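You operate a simulated robot arm through the tools that you are given. There is no shell and no other tool.

Carry out the task below with a simulated robot arm. There is one attempt and no reset: what you move stays moved.

JOB
Put things in order on the top of the right bench. At the end: the black rubber mount from the top of the right bench is on the brown carton; the silver filter can from the top of the right bench stands where the black rubber mount stood; the blue air coupling stands on top of the brown wood block; the orange copper sleeve from the top of the right bench stands where the silver filter can stood; whatever was shut is shut again. Leave all else as you found it, and nothing knocked over.

The check looks at the end state, three seconds after you hand in, the way a careful person would. Anything else that was tipped, shoved, dropped, spilled or broken makes it a failure.

ROBOT AND FRAMES
A 7-joint arm with a two-finger parallel gripper, fixed in place. Base frame: the origin is on the floor under the middle of its stand, x ahead of it, y to its left, z up; the work surface is at about z = 800. Readings come in mm, rad, newtons and seconds.
With the tool pointing down near the work surface it reaches from about 300 to 700 mm from the base axis. Its first joint turns from -1.152 to 1.152 rad. Payload 1.57 kg.
The TCP is the grasp point between the finger pads, 30 mm short of the fingertips. In the tool frame z runs along the fingers and y along their closing line. Largest opening 110 mm; finger width 24, thickness 12; the body of the gripper, 48 by 112 mm, starts 78 mm behind the TCP.
Orientation is that of the tool frame in the base frame, as [roll, pitch, yaw] about the fixed x, y, z axes, in that order (R = Rz(yaw) Ry(pitch) Rx(roll)). With the fingers straight down and closing along the base's y, the tool's x points along the base's -x, its y along +y and its z along -z.

CONTROLS
- The arm moves only by the tool arm_command. Its argument "targets" is a list that holds one entry, the list of rows, each a list of 7 numbers: the shift along the tool's x, y, z in units of 400 mm (1.0 is 400 mm), then the turn, a rotation vector about the tool's x, y, z in units of 180 degrees (1.0 is 180 degrees), then the closure in counts, from 0 (fully open) to 255 (shut). In form: [[[tx, ty, tz, ax, ay, az, grip], ...]]. A call has 1 to 20 rows; each row is the pose to reach, as a shift and turn from the pose commanded when the call began, along the tool's axes at that moment. A call with a number of a shift or a turn outside -1 to 1 is refused whole. A row lasts 0.2 s, in which the tool goes at most 50 mm and 0.15 rad; a call with a longer step from one row to the next is refused whole, and so is a gripper value outside its range. A pose out of reach is approached as far as the arm can. The call stops where the force on the tool passes 40 N (or 10 N more than at its start, if that is more) or the arm is blocked; 0.2 s more then pass. The fingers move at their own pace (about 108 mm/s each) and stop on an object; they squeeze with about 27 N. The grip force told is the motor's: it shows also when the fingers shut on nothing. Time passes only in rows, and 0.2 s behind the last, so rows that repeat a pose let the fingers close. It gives the time, the measured TCP pose, the force on the tool (base axes), the opening and the grip force at its end, in the units of the frame above (readings bear some noise), with the torque about the TCP (base axes, N m) and any sound that the robot's microphone picked up.
- Cameras (640 x 400 px; columns grow to the right, rows downward): "scene" is fixed at [184.2, -419.1, 1390.3]; the picture's right is [0.48, -0.87, 0.00], its down [-0.60, -0.33, -0.73] and it looks along [0.63, 0.35, -0.69] (base axes); focal length 267 px, centre (320, 200). "wrist" rides on the gripper at [70, 16, -141] in the tool frame; the picture's right is [-0.23, 0.97, 0.00], its down [-0.85, -0.20, -0.48] and it looks along [-0.47, -0.11, 0.88] (tool axes); focal length 222 px, centre (320, 200). There is no depth. A picture from a camera that has moved, and an enlarged one, comes with that camera's place and axes in the base frame and with its lens.
- get_image(camera): a new picture of that camera. The clock stands still meanwhile.
- zoom(camera, box): a new picture of the part [left, top, right, bottom] of that camera's present view, enlarged. The clock stands still meanwhile.
- finish_job(): hands the job in; it is judged then, once.

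Places have to be worked out from the pictures, the camera data and where the tool is seen. Open the gripper and draw the arm clear of the work before you hand the job in, unless the task says otherwise.

The tools are called after ">>>" as name(argument=value, ...) on one line, values as JSON. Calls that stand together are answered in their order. arm_command: Moves the arm, as the interface text tells. Its arguments: {"type":"object","properties":{"targets":{"type":"array","items":{"type":"array","items":{"type":"array","items":{"type":"number"}}}}},"required":["targets"]} The other tools are called the same way: get_image (camera) takes a picture; zoom (camera, box) takes an enlarged picture of a part of a camera's view; finish_job () hands the job in.

At the start:

```text
t: 0.0
position: [354.7, -181.1, 1160.6]
tool_rot: [-3.141, 0.001, -3.141]
ft_force: [0.3, 0.3, -1.3]
ft_torque: [-0.01, -0.01, 0.01]
finger_gap: 109.9
gripper_force: 0.1
```

scene: 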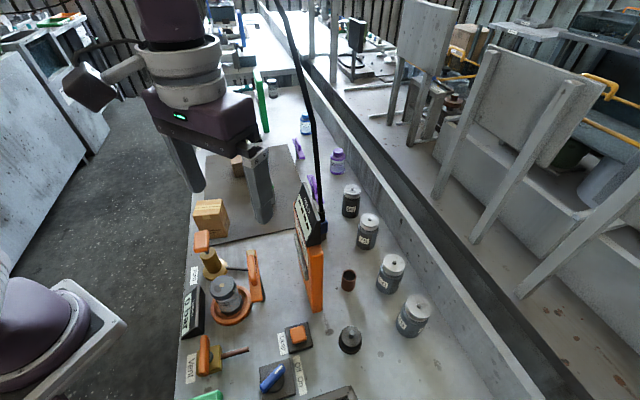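
wrist: 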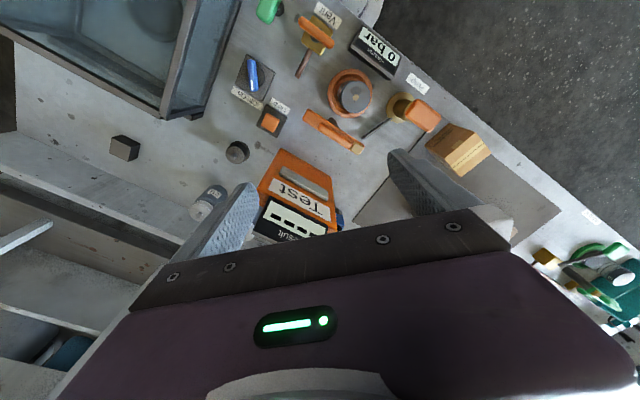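

I'll start by looking at the scene in more detail to identify the objects.

>>> zoom(camera="scene", box=[160, 200, 480, 400])

>>> zoom(camera="scene", box=[200, 60, 440, 210])

>>> zoom(camera="wrist", box=[80, 0, 400, 200])

>>> zoom(camera="wrist", box=[320, 0, 640, 200])

```text
2.00 times, centred on (320, 300) of scene
camera zoom: at [184.2, -419.1, 1390.3], right [0.48, -0.87, 0.0], down [-0.6, -0.33, -0.73], along [0.63, 0.35, -0.69], focal length 534 px, centre (320, 0)
```

zoom: 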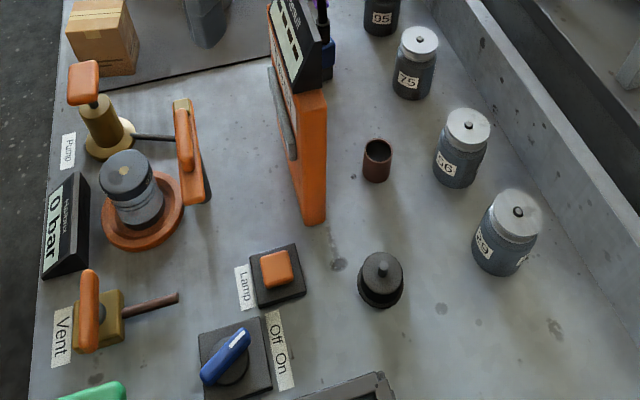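

```text
2.67 times, centred on (320, 135) of scene
camera zoom: at [184.2, -419.1, 1390.3], right [0.48, -0.87, 0.0], down [-0.6, -0.33, -0.73], along [0.63, 0.35, -0.69], focal length 712 px, centre (320, 373)
```

zoom: 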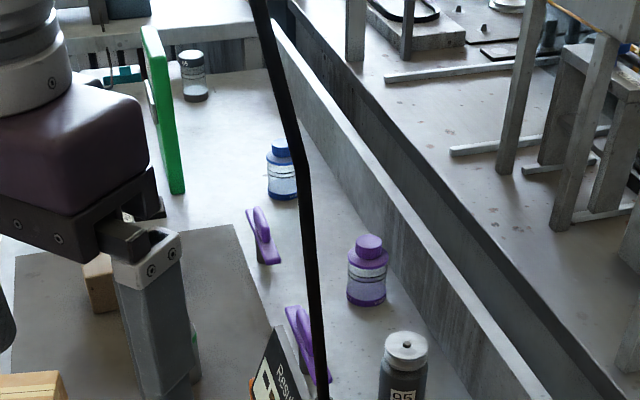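

```text
2.00 times, centred on (240, 100) of wrist
camera zoom: at [284.0, -165.9, 1300.2], right [0.23, 0.97, 0.0], down [0.85, -0.2, 0.48], along [0.47, -0.11, -0.88], focal length 444 px, centre (480, 400)
```

zoom: 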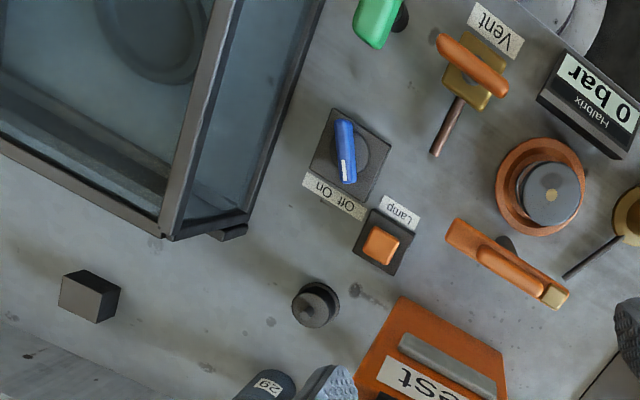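

```text
2.00 times, centred on (480, 100) of wrist
camera zoom: at [284.0, -165.9, 1300.2], right [0.23, 0.97, 0.0], down [0.85, -0.2, 0.48], along [0.47, -0.11, -0.88], focal length 444 px, centre (0, 400)
```

zoom: 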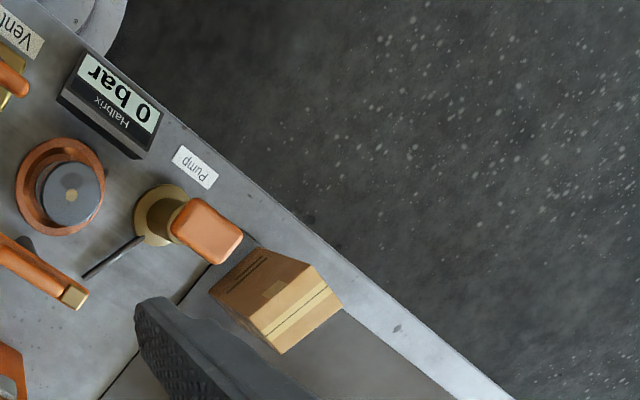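

The bench layout is complex (carton, tester, bottles, a glazed case, mat with a brown block). I'll zoom in on further details before moving anything.

>>> zoom(camera="scene", box=[180, 120, 360, 232])

>>> zoom(camera="scene", box=[180, 0, 400, 138])

>>> zoom(camera="scene", box=[0, 0, 180, 112])

>>> zoom(camera="scene", box=[160, 290, 400, 400])

>>> zoom(camera="wrist", box=[0, 0, 240, 150])

>>> zoom(camera="wrist", box=[440, 180, 640, 305])

```text
3.56 times, centred on (270, 176) of scene
camera zoom: at [184.2, -419.1, 1390.3], right [0.48, -0.87, 0.0], down [-0.6, -0.33, -0.73], along [0.63, 0.35, -0.69], focal length 949 px, centre (498, 285)
```

zoom: 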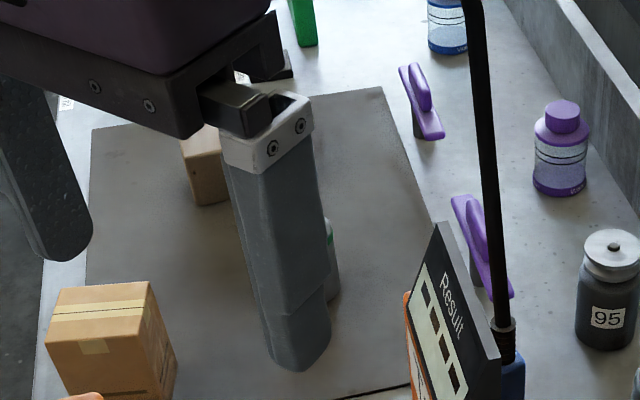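

```text
2.90 times, centred on (290, 69) of scene
camera zoom: at [184.2, -419.1, 1390.3], right [0.48, -0.87, 0.0], down [-0.6, -0.33, -0.73], along [0.63, 0.35, -0.69], focal length 774 px, centre (407, 580)
```

zoom: 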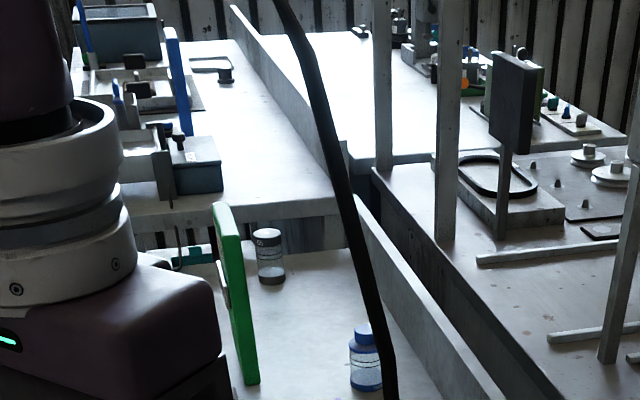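

```text
3.56 times, centred on (90, 56) of scene
camera zoom: at [184.2, -419.1, 1390.3], right [0.48, -0.87, 0.0], down [-0.6, -0.33, -0.73], along [0.63, 0.35, -0.69], focal length 949 px, centre (1138, 712)
```

zoom: 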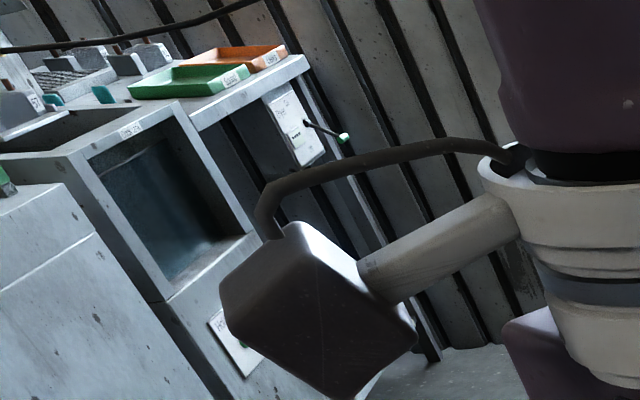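

```text
2.67 times, centred on (280, 345) of scene
camera zoom: at [184.2, -419.1, 1390.3], right [0.48, -0.87, 0.0], down [-0.6, -0.33, -0.73], along [0.63, 0.35, -0.69], focal length 712 px, centre (427, -187)
```

zoom: 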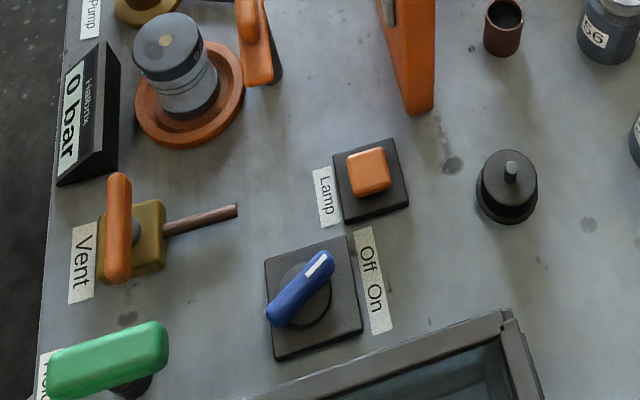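

```text
2.67 times, centred on (120, 75) of wrist
camera zoom: at [284.0, -165.9, 1300.2], right [0.23, 0.97, 0.0], down [0.85, -0.2, 0.48], along [0.47, -0.11, -0.88], focal length 592 px, centre (853, 533)
```

zoom: 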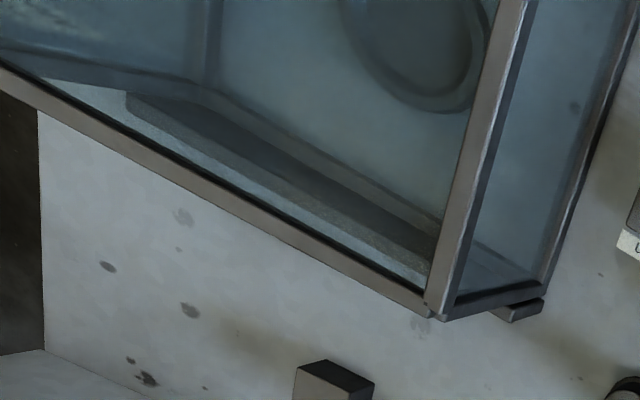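

```text
3.20 times, centred on (540, 242) of wrist
camera zoom: at [284.0, -165.9, 1300.2], right [0.23, 0.97, 0.0], down [0.85, -0.2, 0.48], along [0.47, -0.11, -0.88], focal length 711 px, centre (-384, 64)
```

zoom: 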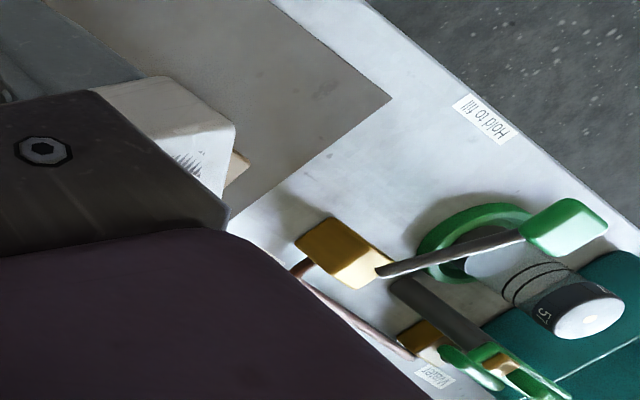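

The gripper hides things on the mat (a brown block, something green/white), so I'll swing the arm to the left at its present height to look with the wrist camera and free up the scene view.

>>> arm_command(targets=[[[0, 0.12, 0, 0, 0, 0, 0], [0, 0.24, 0, 0, 0, 0, 0], [0, 0.36, 0, 0, 0, 0, 0], [0, 0.48, 0, 0, 0, 0, 0], [0, 0.6, 0, 0, 0, 0, 0], [0, 0.72, 0, 0, 0, 0, 0], [0, 0.84, 0, 0, 0, 0, 0]]])

```text
t: 1.6
position: [355.3, 152.9, 1159.8]
tool_rot: [3.141, 0.0, -3.141]
ft_force: [0.2, 0.3, -0.7]
ft_torque: [-0.02, 0.01, 0.01]
finger_gap: 110.1
gripper_force: 0.0
```

The arm has moved to y≈153. I'll take both views now.

>>> get_image(camera="scene")

>>> get_image(camera="wrist")

>>> zoom(camera="scene", box=[180, 120, 360, 232])

```text
taken
```

scene: 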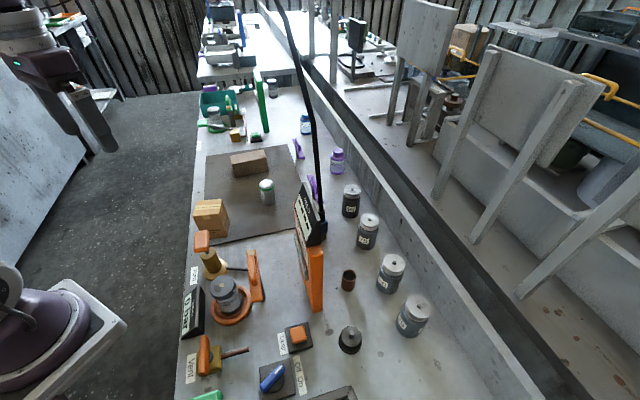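

```text
taken
camera wrist: at [284.6, 168.2, 1300.6], right [0.23, 0.97, 0.0], down [0.85, -0.2, 0.48], along [0.47, -0.11, -0.88], focal length 222 px, centre (320, 200)
```

wrist: 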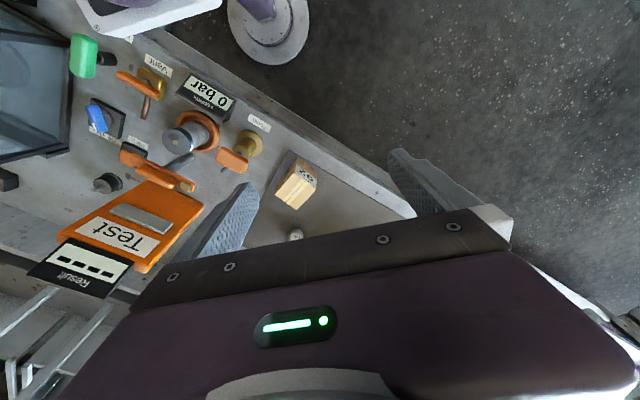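

```text
3.56 times, centred on (270, 176) of scene
camera zoom: at [184.1, -419.1, 1390.4], right [0.48, -0.87, 0.0], down [-0.6, -0.33, -0.73], along [0.63, 0.35, -0.69], focal length 949 px, centre (498, 285)
```

zoom: 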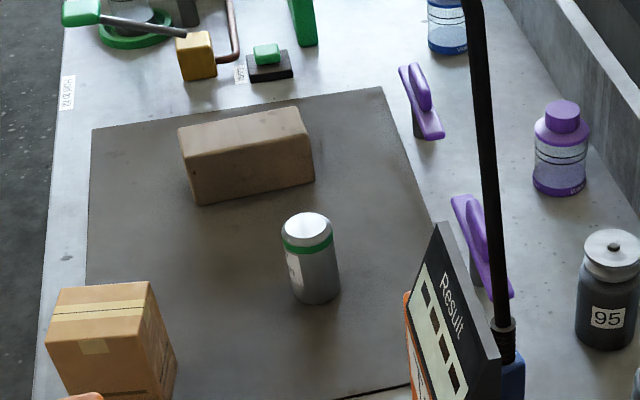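

Now I can see the brown wood block and the silver filter can (green stripe) on the mat, the carton, the copper sleeve and the rubber mount. The blue air coupling isn't visible; I'll go look toward the glazed case on the right end, turning the wrist camera toward -y.

>>> arm_command(targets=[[[0, -0.12, 0, 0, 0, 0.045, 0], [0, -0.24, 0, 0, 0, 0.09, 0], [0, -0.36, 0, 0, 0, 0.135, 0], [0, -0.48, 0, 0, 0, 0.18, 0], [0, -0.6, 0, 0, 0, 0.225, 0], [0, -0.72, 0, 0, 0, 0.27, 0], [0, -0.84, 0, 0, 0, 0.315, 0], [0, -0.96, 0, 0, 0, 0.36, 0], [0, -1.0, 0, 0, 0, 0.405, 0], [0, -1.0, 0, 0, 0, 0.45, 0], [0, -1.0, 0, 0, 0, 0.49, 0]]])

>>> get_image(camera="wrist")

>>> get_image(camera="scene")

```text
t: 4.0
position: [355.1, -246.6, 1159.5]
tool_rot: [3.142, 0.0, 1.599]
ft_force: [-0.1, 0.3, -0.4]
ft_torque: [0.0, -0.02, 0.0]
finger_gap: 110.0
gripper_force: 0.0
```

```text
taken
camera wrist: at [367.8, -175.7, 1300.3], right [0.98, -0.2, 0.0], down [-0.18, -0.86, 0.48], along [-0.1, -0.47, -0.88], focal length 222 px, centre (320, 200)
```

wrist: 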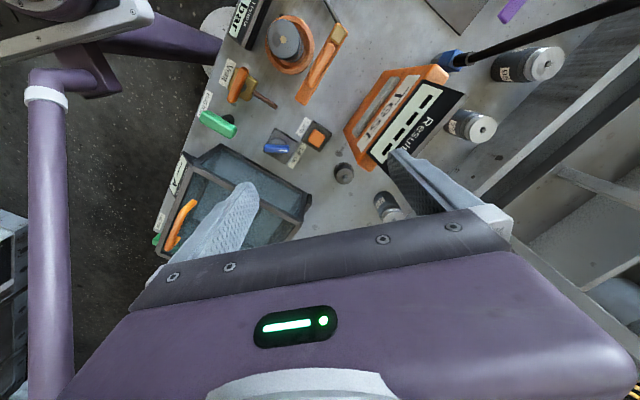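

```text
taken
```

scene: 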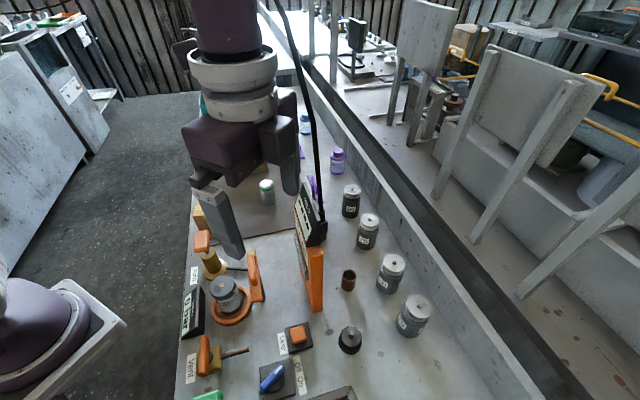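

The case has an orange handle and glass. I'll zoom in on it.

>>> zoom(camera="wrist", box=[140, 80, 340, 205])

>>> zoom(camera="wrist", box=[140, 150, 320, 262])

>>> zoom(camera="wrist", box=[320, 0, 640, 200])

```text
3.20 times, centred on (240, 142) of wrist
camera zoom: at [367.8, -175.7, 1300.3], right [0.98, -0.2, 0.0], down [-0.18, -0.86, 0.48], along [-0.1, -0.47, -0.88], focal length 711 px, centre (576, 384)
```

zoom: 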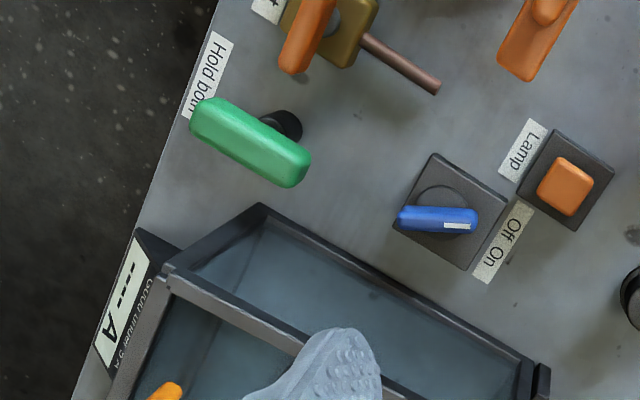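

```text
3.56 times, centred on (230, 206) of wrist
camera zoom: at [367.8, -175.7, 1300.3], right [0.98, -0.2, 0.0], down [-0.18, -0.86, 0.48], along [-0.1, -0.47, -0.88], focal length 790 px, centre (640, 179)
```

zoom: 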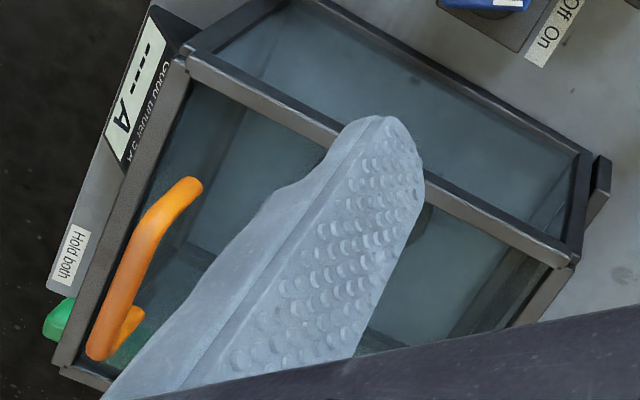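

```text
2.00 times, centred on (480, 100) of wrist
camera zoom: at [367.8, -175.7, 1300.3], right [0.98, -0.2, 0.0], down [-0.18, -0.86, 0.48], along [-0.1, -0.47, -0.88], focal length 444 px, centre (0, 400)
```

zoom: 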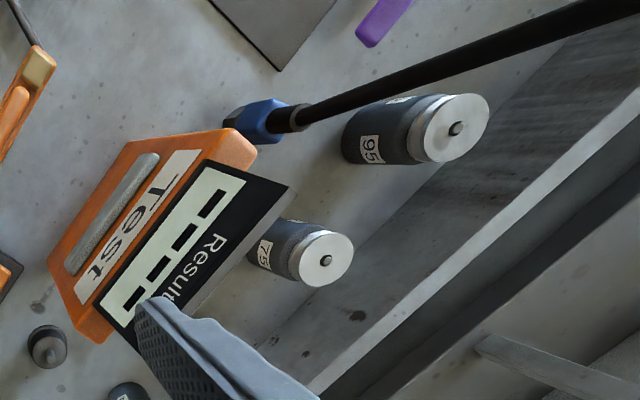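

There is a blue piece at the end of a black hose next to the tester – probably the blue air coupling. I'll zoom in on it in both cameras.

>>> zoom(camera="wrist", box=[410, 30, 510, 92])

>>> zoom(camera="scene", box=[280, 165, 360, 320])

>>> zoom(camera="wrist", box=[460, 0, 640, 112])

```text
6.40 times, centred on (460, 61) of wrist
camera zoom: at [367.8, -175.7, 1300.3], right [0.98, -0.2, 0.0], down [-0.18, -0.86, 0.48], along [-0.1, -0.47, -0.88], focal length 1422 px, centre (-576, 1090)
```

zoom: 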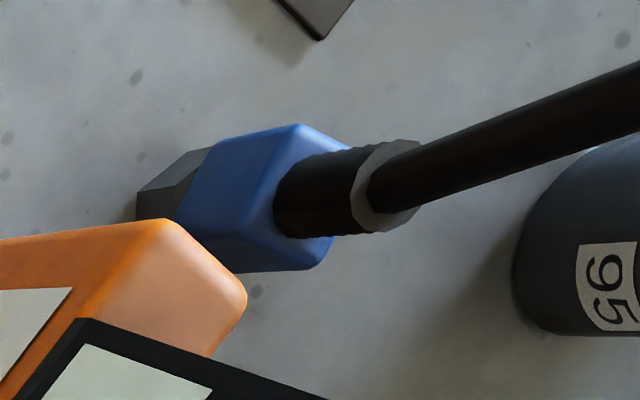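

```text
2.58 times, centred on (320, 242) of scene
camera zoom: at [184.2, -419.1, 1390.3], right [0.48, -0.87, 0.0], down [-0.6, -0.33, -0.73], along [0.63, 0.35, -0.69], focal length 689 px, centre (320, 90)
```

zoom: 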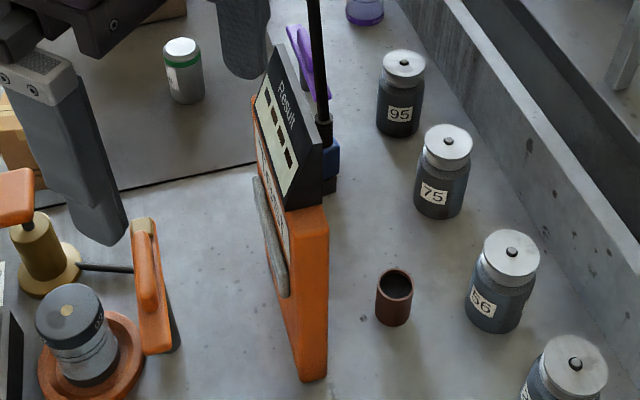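

```text
3.56 times, centred on (550, 56) of wrist
camera zoom: at [367.8, -175.7, 1300.3], right [0.98, -0.2, 0.0], down [-0.18, -0.86, 0.48], along [-0.1, -0.47, -0.88], focal length 790 px, centre (-498, 712)
```

zoom: 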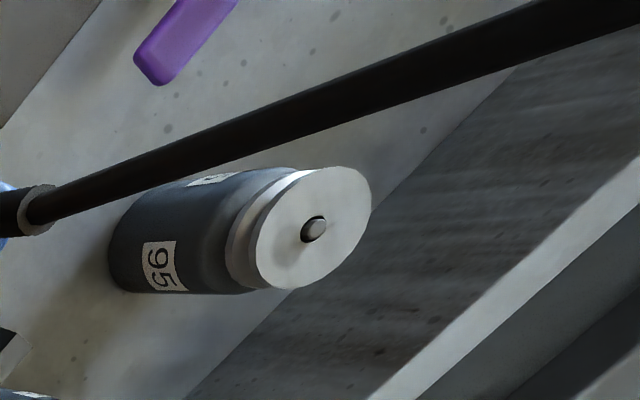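

The blue coupling stands just behind the far end of the orange tester, with a hose rising from it. I'll move to its left side and turn the camera toward it for a close look.

>>> arm_command(targets=[[[0.085, 0.038, 0.025, 0, 0, -0.044, 0], [0.17, 0.076, 0.05, 0, 0, -0.088, 0], [0.256, 0.114, 0.075, 0, 0, -0.132, 0], [0.341, 0.151, 0.1, 0, 0, -0.176, 0], [0.426, 0.189, 0.125, 0, 0, -0.219, 0], [0.5115, 0.227, 0.15, 0, 0, -0.263, 0]]])

>>> get_image(camera="wrist")

>>> get_image(camera="scene")

```text
t: 5.4
position: [438.4, -37.4, 1100.8]
tool_rot: [3.141, 0.0, 2.429]
ft_force: [-0.2, 0.3, -0.5]
ft_torque: [-0.01, 0.02, -0.02]
finger_gap: 110.0
gripper_force: 0.1
```

```text
taken
camera wrist: at [394.3, 19.6, 1242.0], right [0.81, 0.59, 0.0], down [0.52, -0.71, 0.48], along [0.28, -0.39, -0.88], focal length 222 px, centre (320, 200)
```

wrist: 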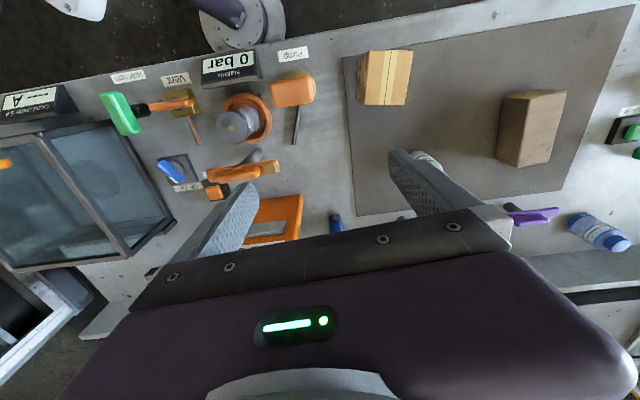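

```text
taken
```

scene: 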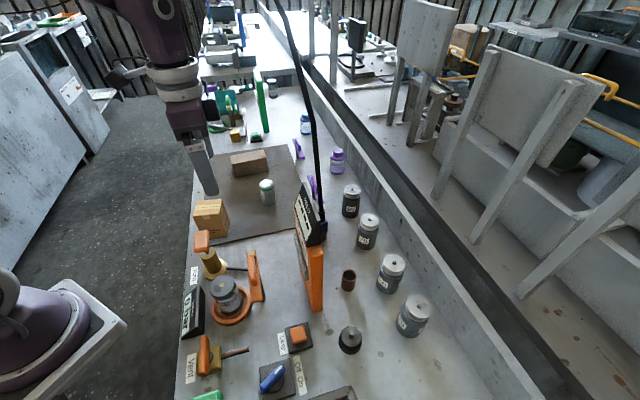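

The coupling is just at the edge of the palm in the view. I'll tilt the tool so the camera looks further out.

>>> arm_command(targets=[[[0, 0, 0, 0, -0.045, 0, 0], [0, 0, 0, 0, -0.09, 0, 0], [0, 0, 0, 0, -0.135, 0, 0], [0, 0, 0, 0, -0.18, 0, 0], [0, 0, 0, 0, -0.22, 0, 0]]])

>>> get_image(camera="wrist")

```text
t: 6.6
position: [441.8, -36.6, 1101.5]
tool_rot: [-3.138, 0.687, 2.43]
ft_force: [1.1, -0.4, -0.8]
ft_torque: [0.01, -0.01, -0.02]
finger_gap: 110.1
gripper_force: 0.1
out of reach, approached as far as the arm can: row 5
```

```text
taken
camera wrist: at [342.6, 69.1, 1166.0], right [0.77, 0.62, 0.14], down [0.14, -0.38, 0.91], along [0.62, -0.68, -0.38], focal length 222 px, centre (320, 200)
```

wrist: 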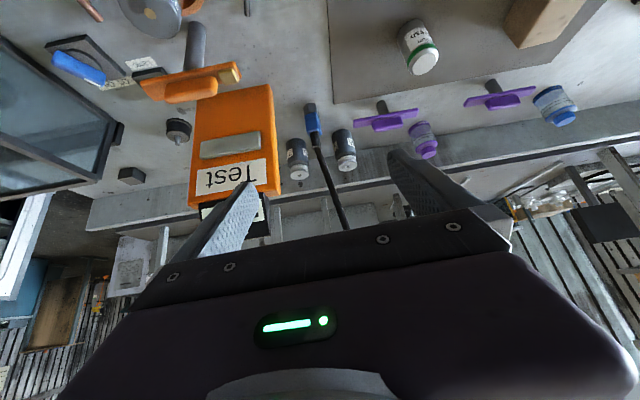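

Now I have a side view (inverted). Zooming on the coupling, mount and surroundings.

>>> zoom(camera="wrist", box=[260, 80, 380, 155])

>>> zoom(camera="wrist", box=[0, 0, 320, 200])

>>> zoom(camera="wrist", box=[320, 0, 640, 200])

```text
5.33 times, centred on (320, 118) of wrist
camera zoom: at [342.6, 69.1, 1166.0], right [0.77, 0.62, 0.14], down [0.14, -0.38, 0.91], along [0.62, -0.68, -0.38], focal length 1185 px, centre (320, 640)
```

zoom: 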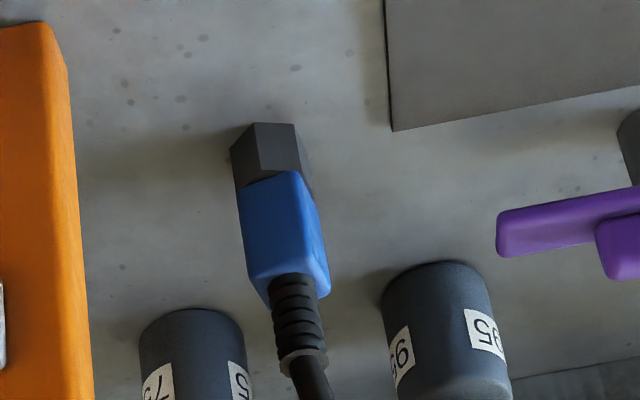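

```text
2.00 times, centred on (160, 100) of wrist
camera zoom: at [342.6, 69.1, 1166.0], right [0.77, 0.62, 0.14], down [0.14, -0.38, 0.91], along [0.62, -0.68, -0.38], focal length 444 px, centre (640, 400)
```

zoom: 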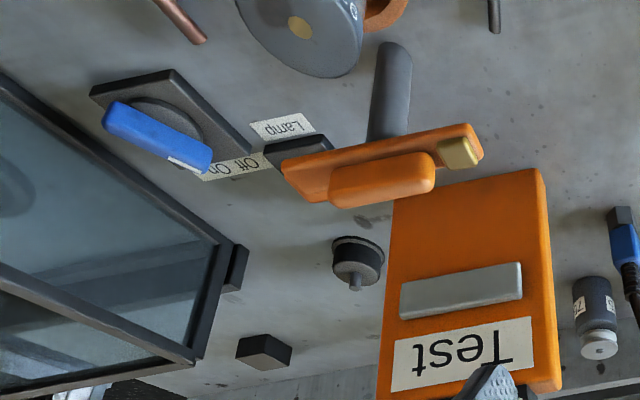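

```text
2.00 times, centred on (480, 100) of wrist
camera zoom: at [342.6, 69.1, 1166.0], right [0.77, 0.62, 0.14], down [0.14, -0.38, 0.91], along [0.62, -0.68, -0.38], focal length 444 px, centre (0, 400)
```

zoom: 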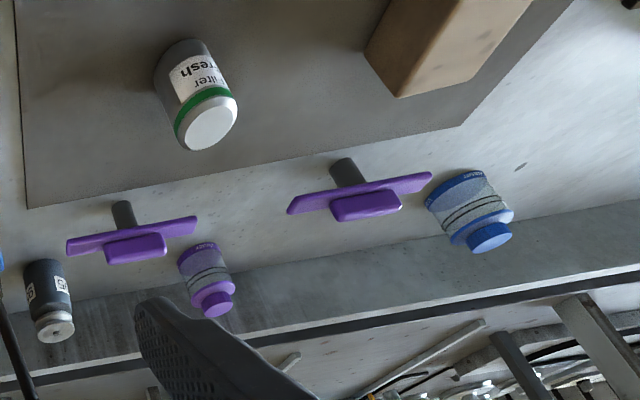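

The view shows: coupling = dark square nose, blue body, ribbed sleeve, hose, standing on the bench about (595,-189); the tester is a tall slab; the mount is round with a stud. I'll level the tool again and then hover over the filter can for a precise measurement.

>>> arm_command(targets=[[[0, 0, 0, 0, 0.045, 0, 0], [0, 0, 0, 0, 0.09, 0, 0], [0, 0, 0, 0, 0.135, 0, 0], [0, 0, 0, 0, 0.18, 0, 0], [0, 0, 0, 0, 0.22, 0, 0]]])

```text
t: 7.8
position: [442.2, -37.5, 1101.0]
tool_rot: [3.139, -0.001, 2.428]
ft_force: [-0.4, 0.2, -0.3]
ft_torque: [-0.03, -0.01, 0.02]
finger_gap: 109.9
gripper_force: 0.1
```

Next I hover at about (600,40,1020) with the tool squared to the base axes, to see the mat, can, block and carton.

>>> arm_command(targets=[[[-0.029, 0.067, 0.034, 0, 0, -0.0378, 0], [-0.058, 0.135, 0.0675, 0, 0, -0.0756, 0], [-0.0865, 0.202, 0.101, 0, 0, -0.1134, 0], [-0.115, 0.269, 0.135, 0, 0, -0.1512, 0], [-0.144, 0.337, 0.169, 0, 0, -0.189, 0], [-0.173, 0.404, 0.2025, 0, 0, -0.2268, 0], [-0.173, 0.404, 0.2025, 0, 0, -0.2268, 0]]])

>>> get_image(camera="wrist")

>>> get_image(camera="scene")

```text
t: 9.4
position: [602.3, 39.3, 1021.4]
tool_rot: [-3.141, -0.001, 3.14]
ft_force: [-0.2, -0.5, 0.2]
ft_torque: [-0.06, -0.02, 0.0]
finger_gap: 110.0
gripper_force: 0.1
```

```text
taken
camera wrist: at [530.9, 55.1, 1162.3], right [0.23, 0.97, 0.0], down [0.86, -0.2, 0.48], along [0.47, -0.11, -0.88], focal length 222 px, centre (320, 200)
```

wrist: 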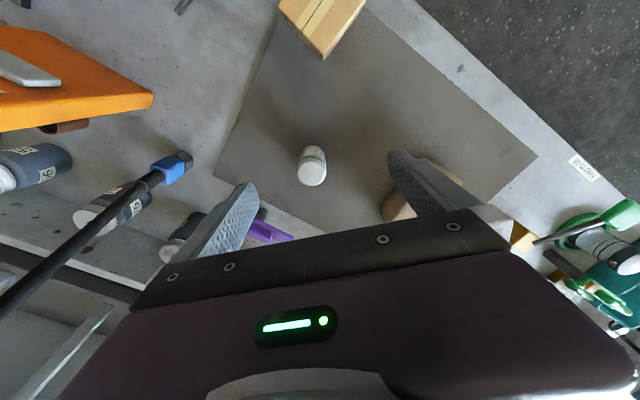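

```text
taken
```

scene: 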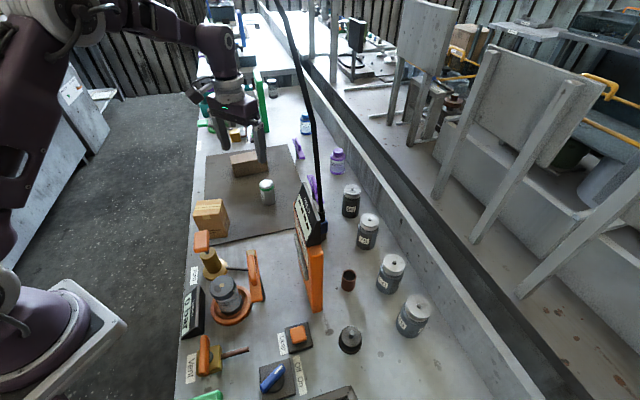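

I'll zoom in on the can, carton and coupling in this wrist view for measuring.

>>> zoom(camera="wrist", box=[260, 120, 388, 200])

>>> zoom(camera="wrist", box=[260, 0, 388, 80])

>>> zoom(camera="wrist", box=[110, 130, 238, 210])

>>> zoom(camera="wrist", box=[350, 110, 510, 240])

```text
5.00 times, centred on (324, 160) of wrist
camera zoom: at [530.9, 55.1, 1162.3], right [0.23, 0.97, 0.0], down [0.86, -0.2, 0.48], along [0.47, -0.11, -0.88], focal length 1111 px, centre (300, 400)
```

zoom: 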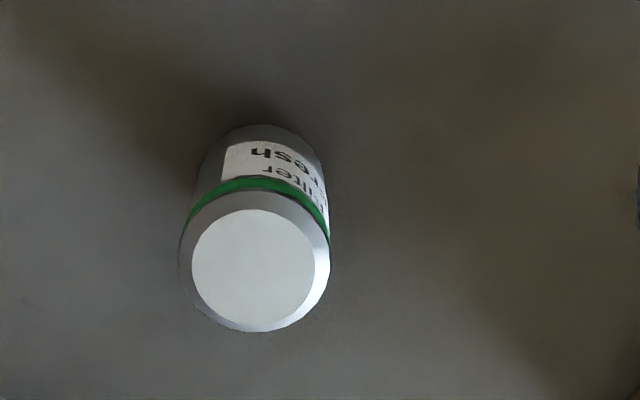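

```text
5.00 times, centred on (324, 40) of wrist
camera zoom: at [530.9, 55.1, 1162.3], right [0.23, 0.97, 0.0], down [0.86, -0.2, 0.48], along [0.47, -0.11, -0.88], focal length 1111 px, centre (300, 1000)
```

zoom: 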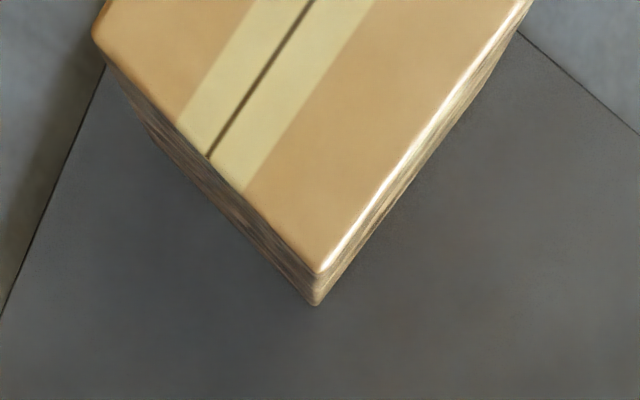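

```text
5.00 times, centred on (174, 170) of wrist
camera zoom: at [530.9, 55.1, 1162.3], right [0.23, 0.97, 0.0], down [0.86, -0.2, 0.48], along [0.47, -0.11, -0.88], focal length 1111 px, centre (1050, 350)
```

zoom: 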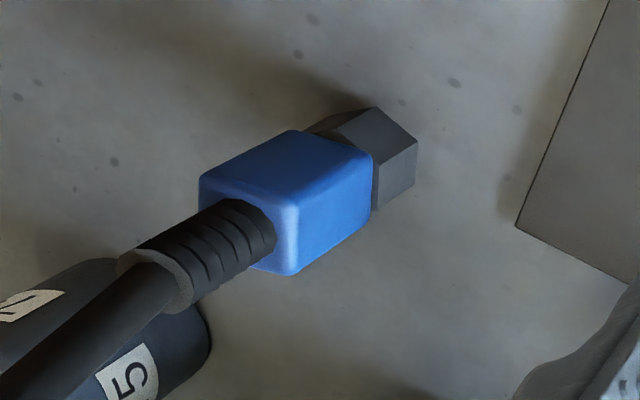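

```text
3.08 times, centred on (430, 175) of wrist
camera zoom: at [530.9, 55.1, 1162.3], right [0.23, 0.97, 0.0], down [0.86, -0.2, 0.48], along [0.47, -0.11, -0.88], focal length 684 px, centre (-18, 277)
```

zoom: 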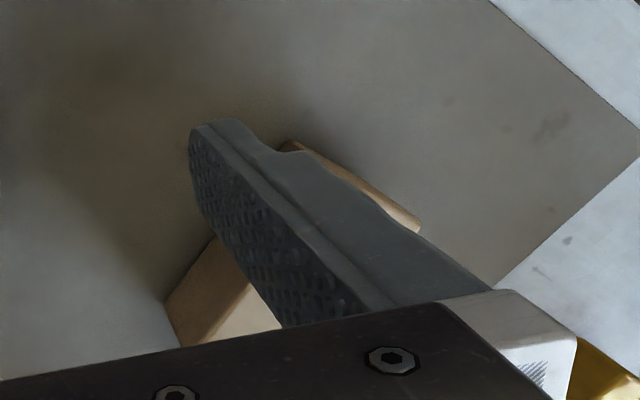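

From this view: can centre ≈(639,14), Ø≈42, height ≈76; coupling centre ≈(597,-195) with a 24 mm square blue body from z≈825 to 867. The block is hidden by the finger; I'll turn the tool to see it.

>>> arm_command(targets=[[[0.0, 0.016, 0.0066, 0, 0, 0.0417, 0], [0.0, 0.032, 0.0131, 0, 0, 0.0833, 0], [0.0, 0.048, 0.0197, 0, 0, 0.125, 0], [0.002, 0.064, 0.0263, 0, 0, 0.1667, 0], [0.003, 0.08, 0.0328, 0, 0, 0.2083, 0], [0.004, 0.096, 0.0394, 0, 0, 0.25, 0], [0.005, 0.112, 0.046, 0, 0, 0.2917, 0], [0.005, 0.1275, 0.0525, 0, 0, 0.3333, 0], [0.005, 0.1275, 0.0525, 0, 0, 0.3333, 0]]])

>>> get_image(camera="wrist")

```text
t: 11.4
position: [597.8, 90.6, 1000.3]
tool_rot: [3.14, 0.0, 2.091]
ft_force: [-0.2, -0.4, -0.6]
ft_torque: [-0.04, 0.01, 0.01]
finger_gap: 110.0
gripper_force: 0.2
```

```text
taken
camera wrist: at [576.6, 158.8, 1140.3], right [0.96, 0.29, 0.0], down [0.25, -0.84, 0.48], along [0.14, -0.46, -0.88], focal length 222 px, centre (320, 200)
```

wrist: 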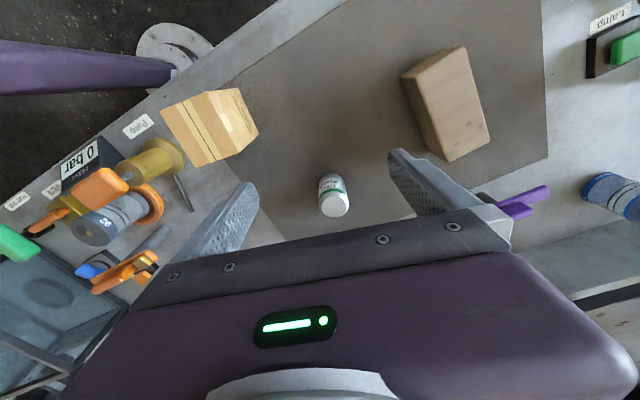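

Now block, carton and can are all visible. Zooming in on each.

>>> zoom(camera="wrist", box=[380, 30, 508, 180])

>>> zoom(camera="wrist", box=[145, 75, 273, 180])

>>> zoom(camera="wrist", box=[280, 150, 376, 230])

>>> zoom(camera="scene", box=[180, 140, 308, 250])

```text
2.67 times, centred on (444, 105) of wrist
camera zoom: at [576.6, 158.8, 1140.3], right [0.96, 0.29, 0.0], down [0.25, -0.84, 0.48], along [0.14, -0.46, -0.88], focal length 592 px, centre (-11, 453)
```

zoom: 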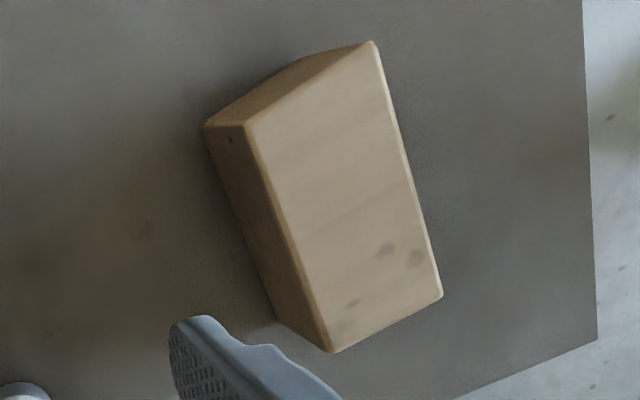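

```text
3.81 times, centred on (209, 128) of wrist
camera zoom: at [576.6, 158.8, 1140.3], right [0.96, 0.29, 0.0], down [0.25, -0.84, 0.48], along [0.14, -0.46, -0.88], focal length 846 px, centre (743, 476)
```

zoom: 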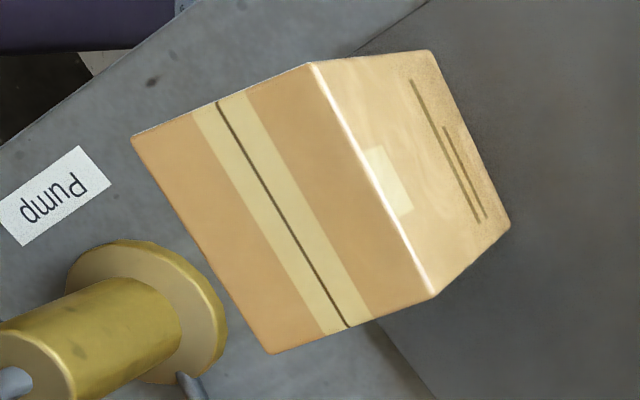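

```text
5.00 times, centred on (328, 190) of wrist
camera zoom: at [576.6, 158.8, 1140.3], right [0.96, 0.29, 0.0], down [0.25, -0.84, 0.48], along [0.14, -0.46, -0.88], focal length 1111 px, centre (280, 250)
```

zoom: 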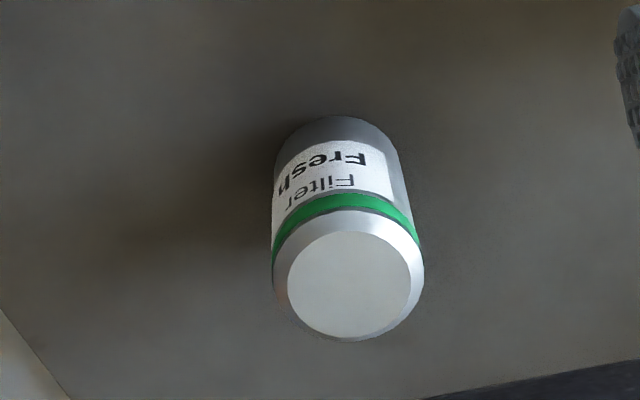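

```text
3.64 times, centred on (244, 195) of scene
camera zoom: at [184.2, -419.1, 1390.3], right [0.48, -0.87, 0.0], down [-0.6, -0.33, -0.73], along [0.63, 0.35, -0.69], focal length 971 px, centre (596, 218)
```

zoom: 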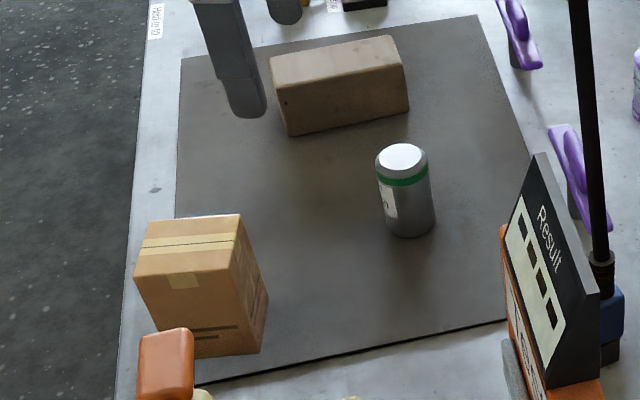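

Block: centre (740,172), top z≈858, 117×51 mm. Carton: top centre (467,72), z≈893, 67×57 mm. Can centre (640,14.5). Now I go up to a safe height and across to view the mount and sleeve area.

>>> arm_command(targets=[[[0, 0, -0.1, 0, 0, -0.03, 0], [0, 0, -0.2, 0, 0, -0.06, 0], [0, 0, -0.3, 0, 0, -0.09, 0], [0, 0, -0.4, 0, 0, -0.12, 0], [-0.018, -0.104, -0.4, 0, 0, -0.15, 0], [-0.037, -0.209, -0.4, 0, 0, -0.18, 0], [-0.056, -0.313, -0.4, 0, 0, -0.21, 0], [-0.075, -0.418, -0.4, 0, 0, -0.24, 0], [-0.093, -0.522, -0.4, 0, 0, -0.27, 0], [-0.112, -0.627, -0.4, 0, 0, -0.3, 0], [-0.1305, -0.731, -0.4, 0, 0, -0.3345, 0], [-0.1305, -0.731, -0.4, 0, 0, -0.3345, 0]]])

```text
t: 14.0
position: [369.5, -101.0, 1160.8]
tool_rot: [-3.141, 0.001, -3.139]
ft_force: [0.3, -0.3, 0.4]
ft_torque: [0.0, 0.01, 0.01]
finger_gap: 110.0
gripper_force: 0.1
```

At (370,-101,1161), squared up. Continuing to above the mount region.

>>> arm_command(targets=[[[0.004, -0.117, 0, 0, 0, 0, 0], [0.008, -0.233, 0, 0, 0, 0, 0], [0.012, -0.35, 0, 0, 0, 0, 0], [0.016, -0.467, 0, 0, 0, 0, 0], [0.02, -0.583, 0, 0, 0, 0, 0], [0.024, -0.7, 0, 0, 0, 0, 0], [0.024, -0.7, 0, 0, 0, 0, 0]]])

>>> get_image(camera="wrist")

```text
t: 15.6
position: [360.7, -381.2, 1158.6]
tool_rot: [3.141, -0.001, -3.139]
ft_force: [0.1, 0.1, 0.0]
ft_torque: [-0.04, 0.0, -0.01]
finger_gap: 109.9
gripper_force: 0.0
```

```text
taken
camera wrist: at [290.6, -365.7, 1300.8], right [0.22, 0.97, 0.0], down [0.86, -0.2, 0.48], along [0.47, -0.11, -0.88], focal length 222 px, centre (320, 200)
```

wrist: 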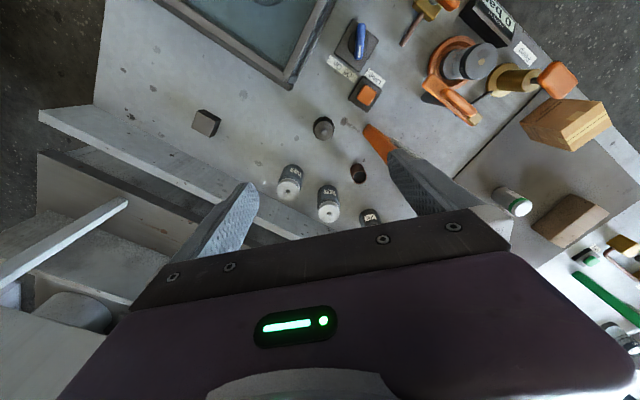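

Mount at (323,128), sleeve at (358,173) in this view. Zooming.

>>> zoom(camera="wrist", box=[290, 105, 386, 185])

>>> zoom(camera="wrist", box=[260, 20, 420, 120])

>>> zoom(camera="wrist", box=[170, 90, 266, 150])

>>> zoom(camera="wrist", box=[80, 0, 340, 162])

```text
5.00 times, centred on (338, 145) of wrist
camera zoom: at [290.6, -365.7, 1300.8], right [0.22, 0.97, 0.0], down [0.86, -0.2, 0.48], along [0.47, -0.11, -0.88], focal length 1111 px, centre (230, 475)
```

zoom: 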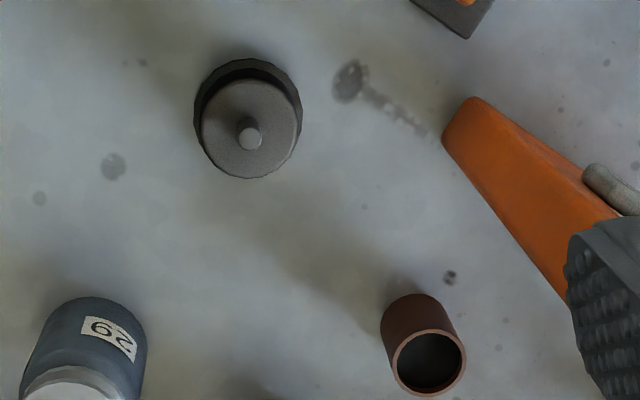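

```text
4.00 times, centred on (340, 70) of wrist
camera zoom: at [290.6, -365.7, 1300.8], right [0.22, 0.97, 0.0], down [0.86, -0.2, 0.48], along [0.47, -0.11, -0.88], focal length 888 px, centre (240, 720)
```

zoom: 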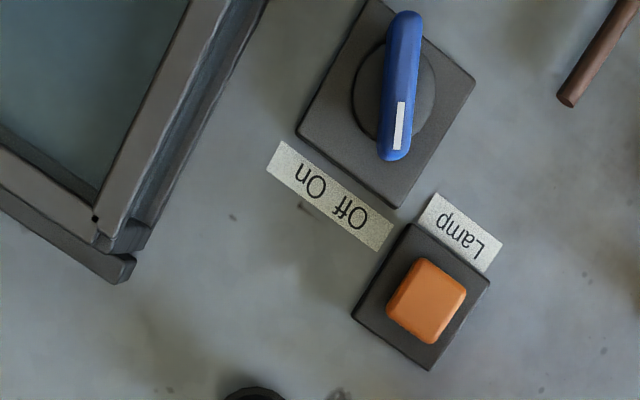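

```text
6.67 times, centred on (218, 120) of wrist
camera zoom: at [290.6, -365.7, 1300.8], right [0.22, 0.97, 0.0], down [0.86, -0.2, 0.48], along [0.47, -0.11, -0.88], focal length 1481 px, centre (1000, 733)
```

zoom: 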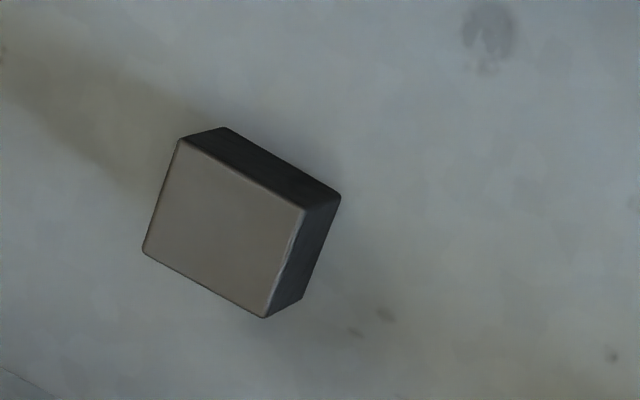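

```text
2.46 times, centred on (210, 81) of wrist
camera zoom: at [290.6, -365.7, 1300.8], right [0.22, 0.97, 0.0], down [0.86, -0.2, 0.48], along [0.47, -0.11, -0.88], focal length 547 px, centre (591, 493)
```

zoom: 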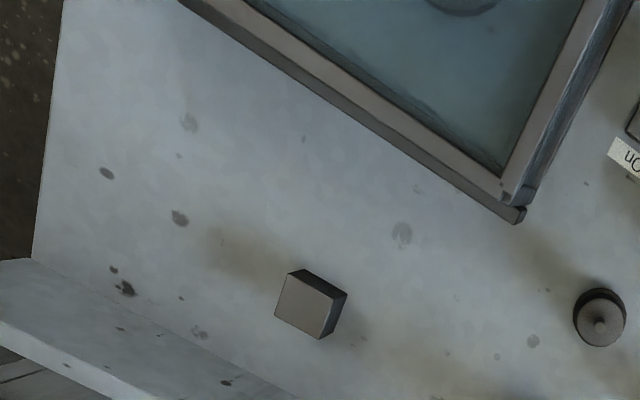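

Mount centre ≈(383.5,-379), base Ø≈47; sleeve ≈(498,-321), Ø≈32, 44 high. I'll descend part-way over the mount with the tool turned 25° for clearance from the tester, then re-check.

>>> arm_command(targets=[[[-0.0114, 0.001, 0.1, 0, 0, -0.0278, 0], [-0.0228, 0.002, 0.2, 0, 0, -0.0556, 0], [-0.0342, 0.003, 0.3, 0, 0, -0.0834, 0], [-0.0456, 0.004, 0.4, 0, 0, -0.1112, 0], [-0.057, 0.0055, 0.497, 0, 0, -0.1389, 0], [-0.057, 0.0055, 0.497, 0, 0, -0.1389, 0]]])

>>> get_image(camera="wrist")

>>> zoom(camera="scene", box=[290, 280, 430, 380])

```text
t: 17.0
position: [383.9, -380.3, 961.0]
tool_rot: [3.141, 0.0, -2.702]
ft_force: [0.4, 0.5, -0.5]
ft_torque: [0.0, 0.01, 0.02]
finger_gap: 110.1
gripper_force: 0.0
```

```text
taken
camera wrist: at [313.3, -395.4, 1102.2], right [-0.21, 0.98, 0.0], down [0.86, 0.18, 0.48], along [0.47, 0.1, -0.88], focal length 222 px, centre (320, 200)
```

wrist: 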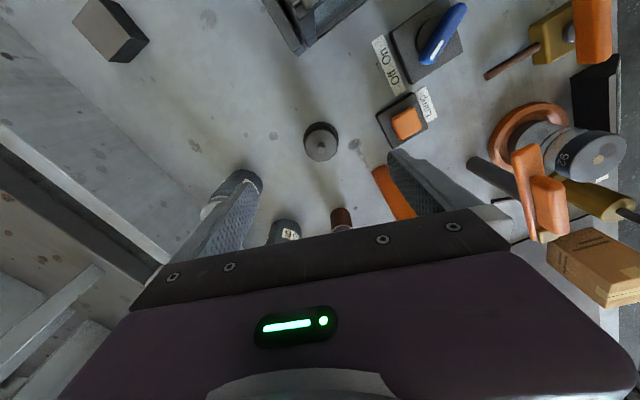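

```text
4.00 times, centred on (360, 330) of scene
camera zoom: at [184.2, -419.1, 1390.3], right [0.48, -0.87, 0.0], down [-0.6, -0.33, -0.73], along [0.63, 0.35, -0.69], focal length 1068 px, centre (160, -320)
```

zoom: 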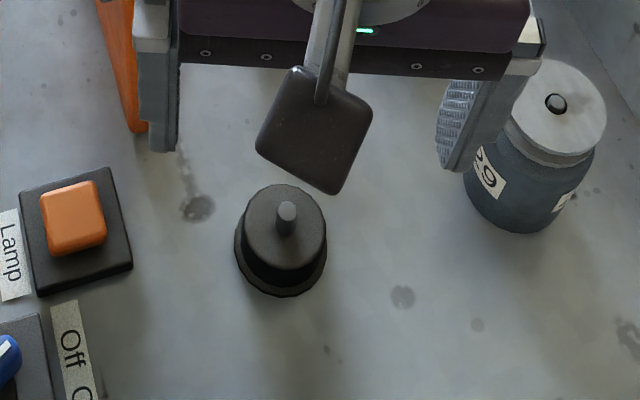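

The mount is between the fingers. I'll zoom on it in the wrist view for its exact centre and profile.

>>> zoom(camera="wrist", box=[288, 110, 352, 170])

>>> zoom(camera="scene", box=[325, 315, 385, 360])

```text
6.67 times, centred on (320, 140) of wrist
camera zoom: at [313.3, -395.4, 1102.2], right [-0.21, 0.98, 0.0], down [0.86, 0.18, 0.48], along [0.47, 0.1, -0.88], focal length 1481 px, centre (320, 600)
```

zoom: 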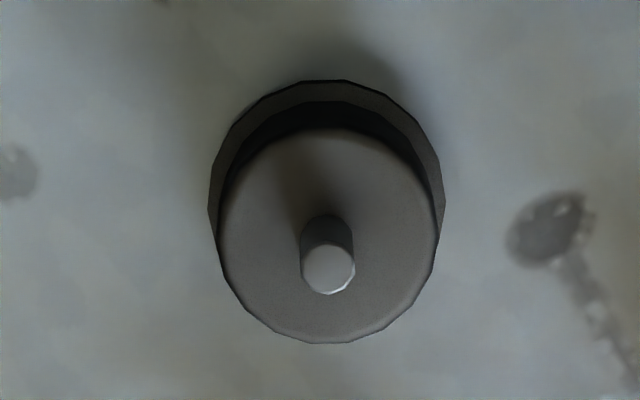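

```text
8.89 times, centred on (355, 338) of scene
camera zoom: at [184.2, -419.1, 1390.3], right [0.48, -0.87, 0.0], down [-0.6, -0.33, -0.73], along [0.63, 0.35, -0.69], focal length 2373 px, centre (9, -1022)
```

zoom: 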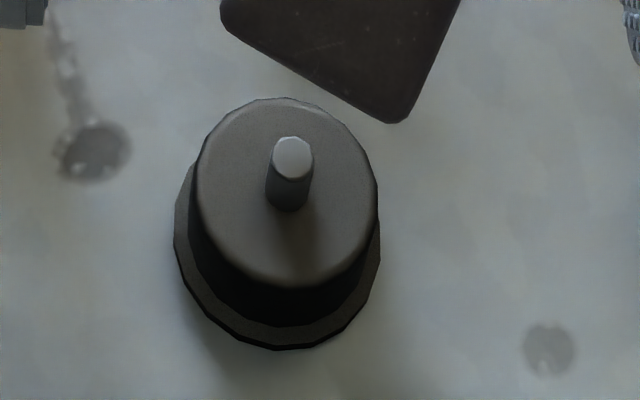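

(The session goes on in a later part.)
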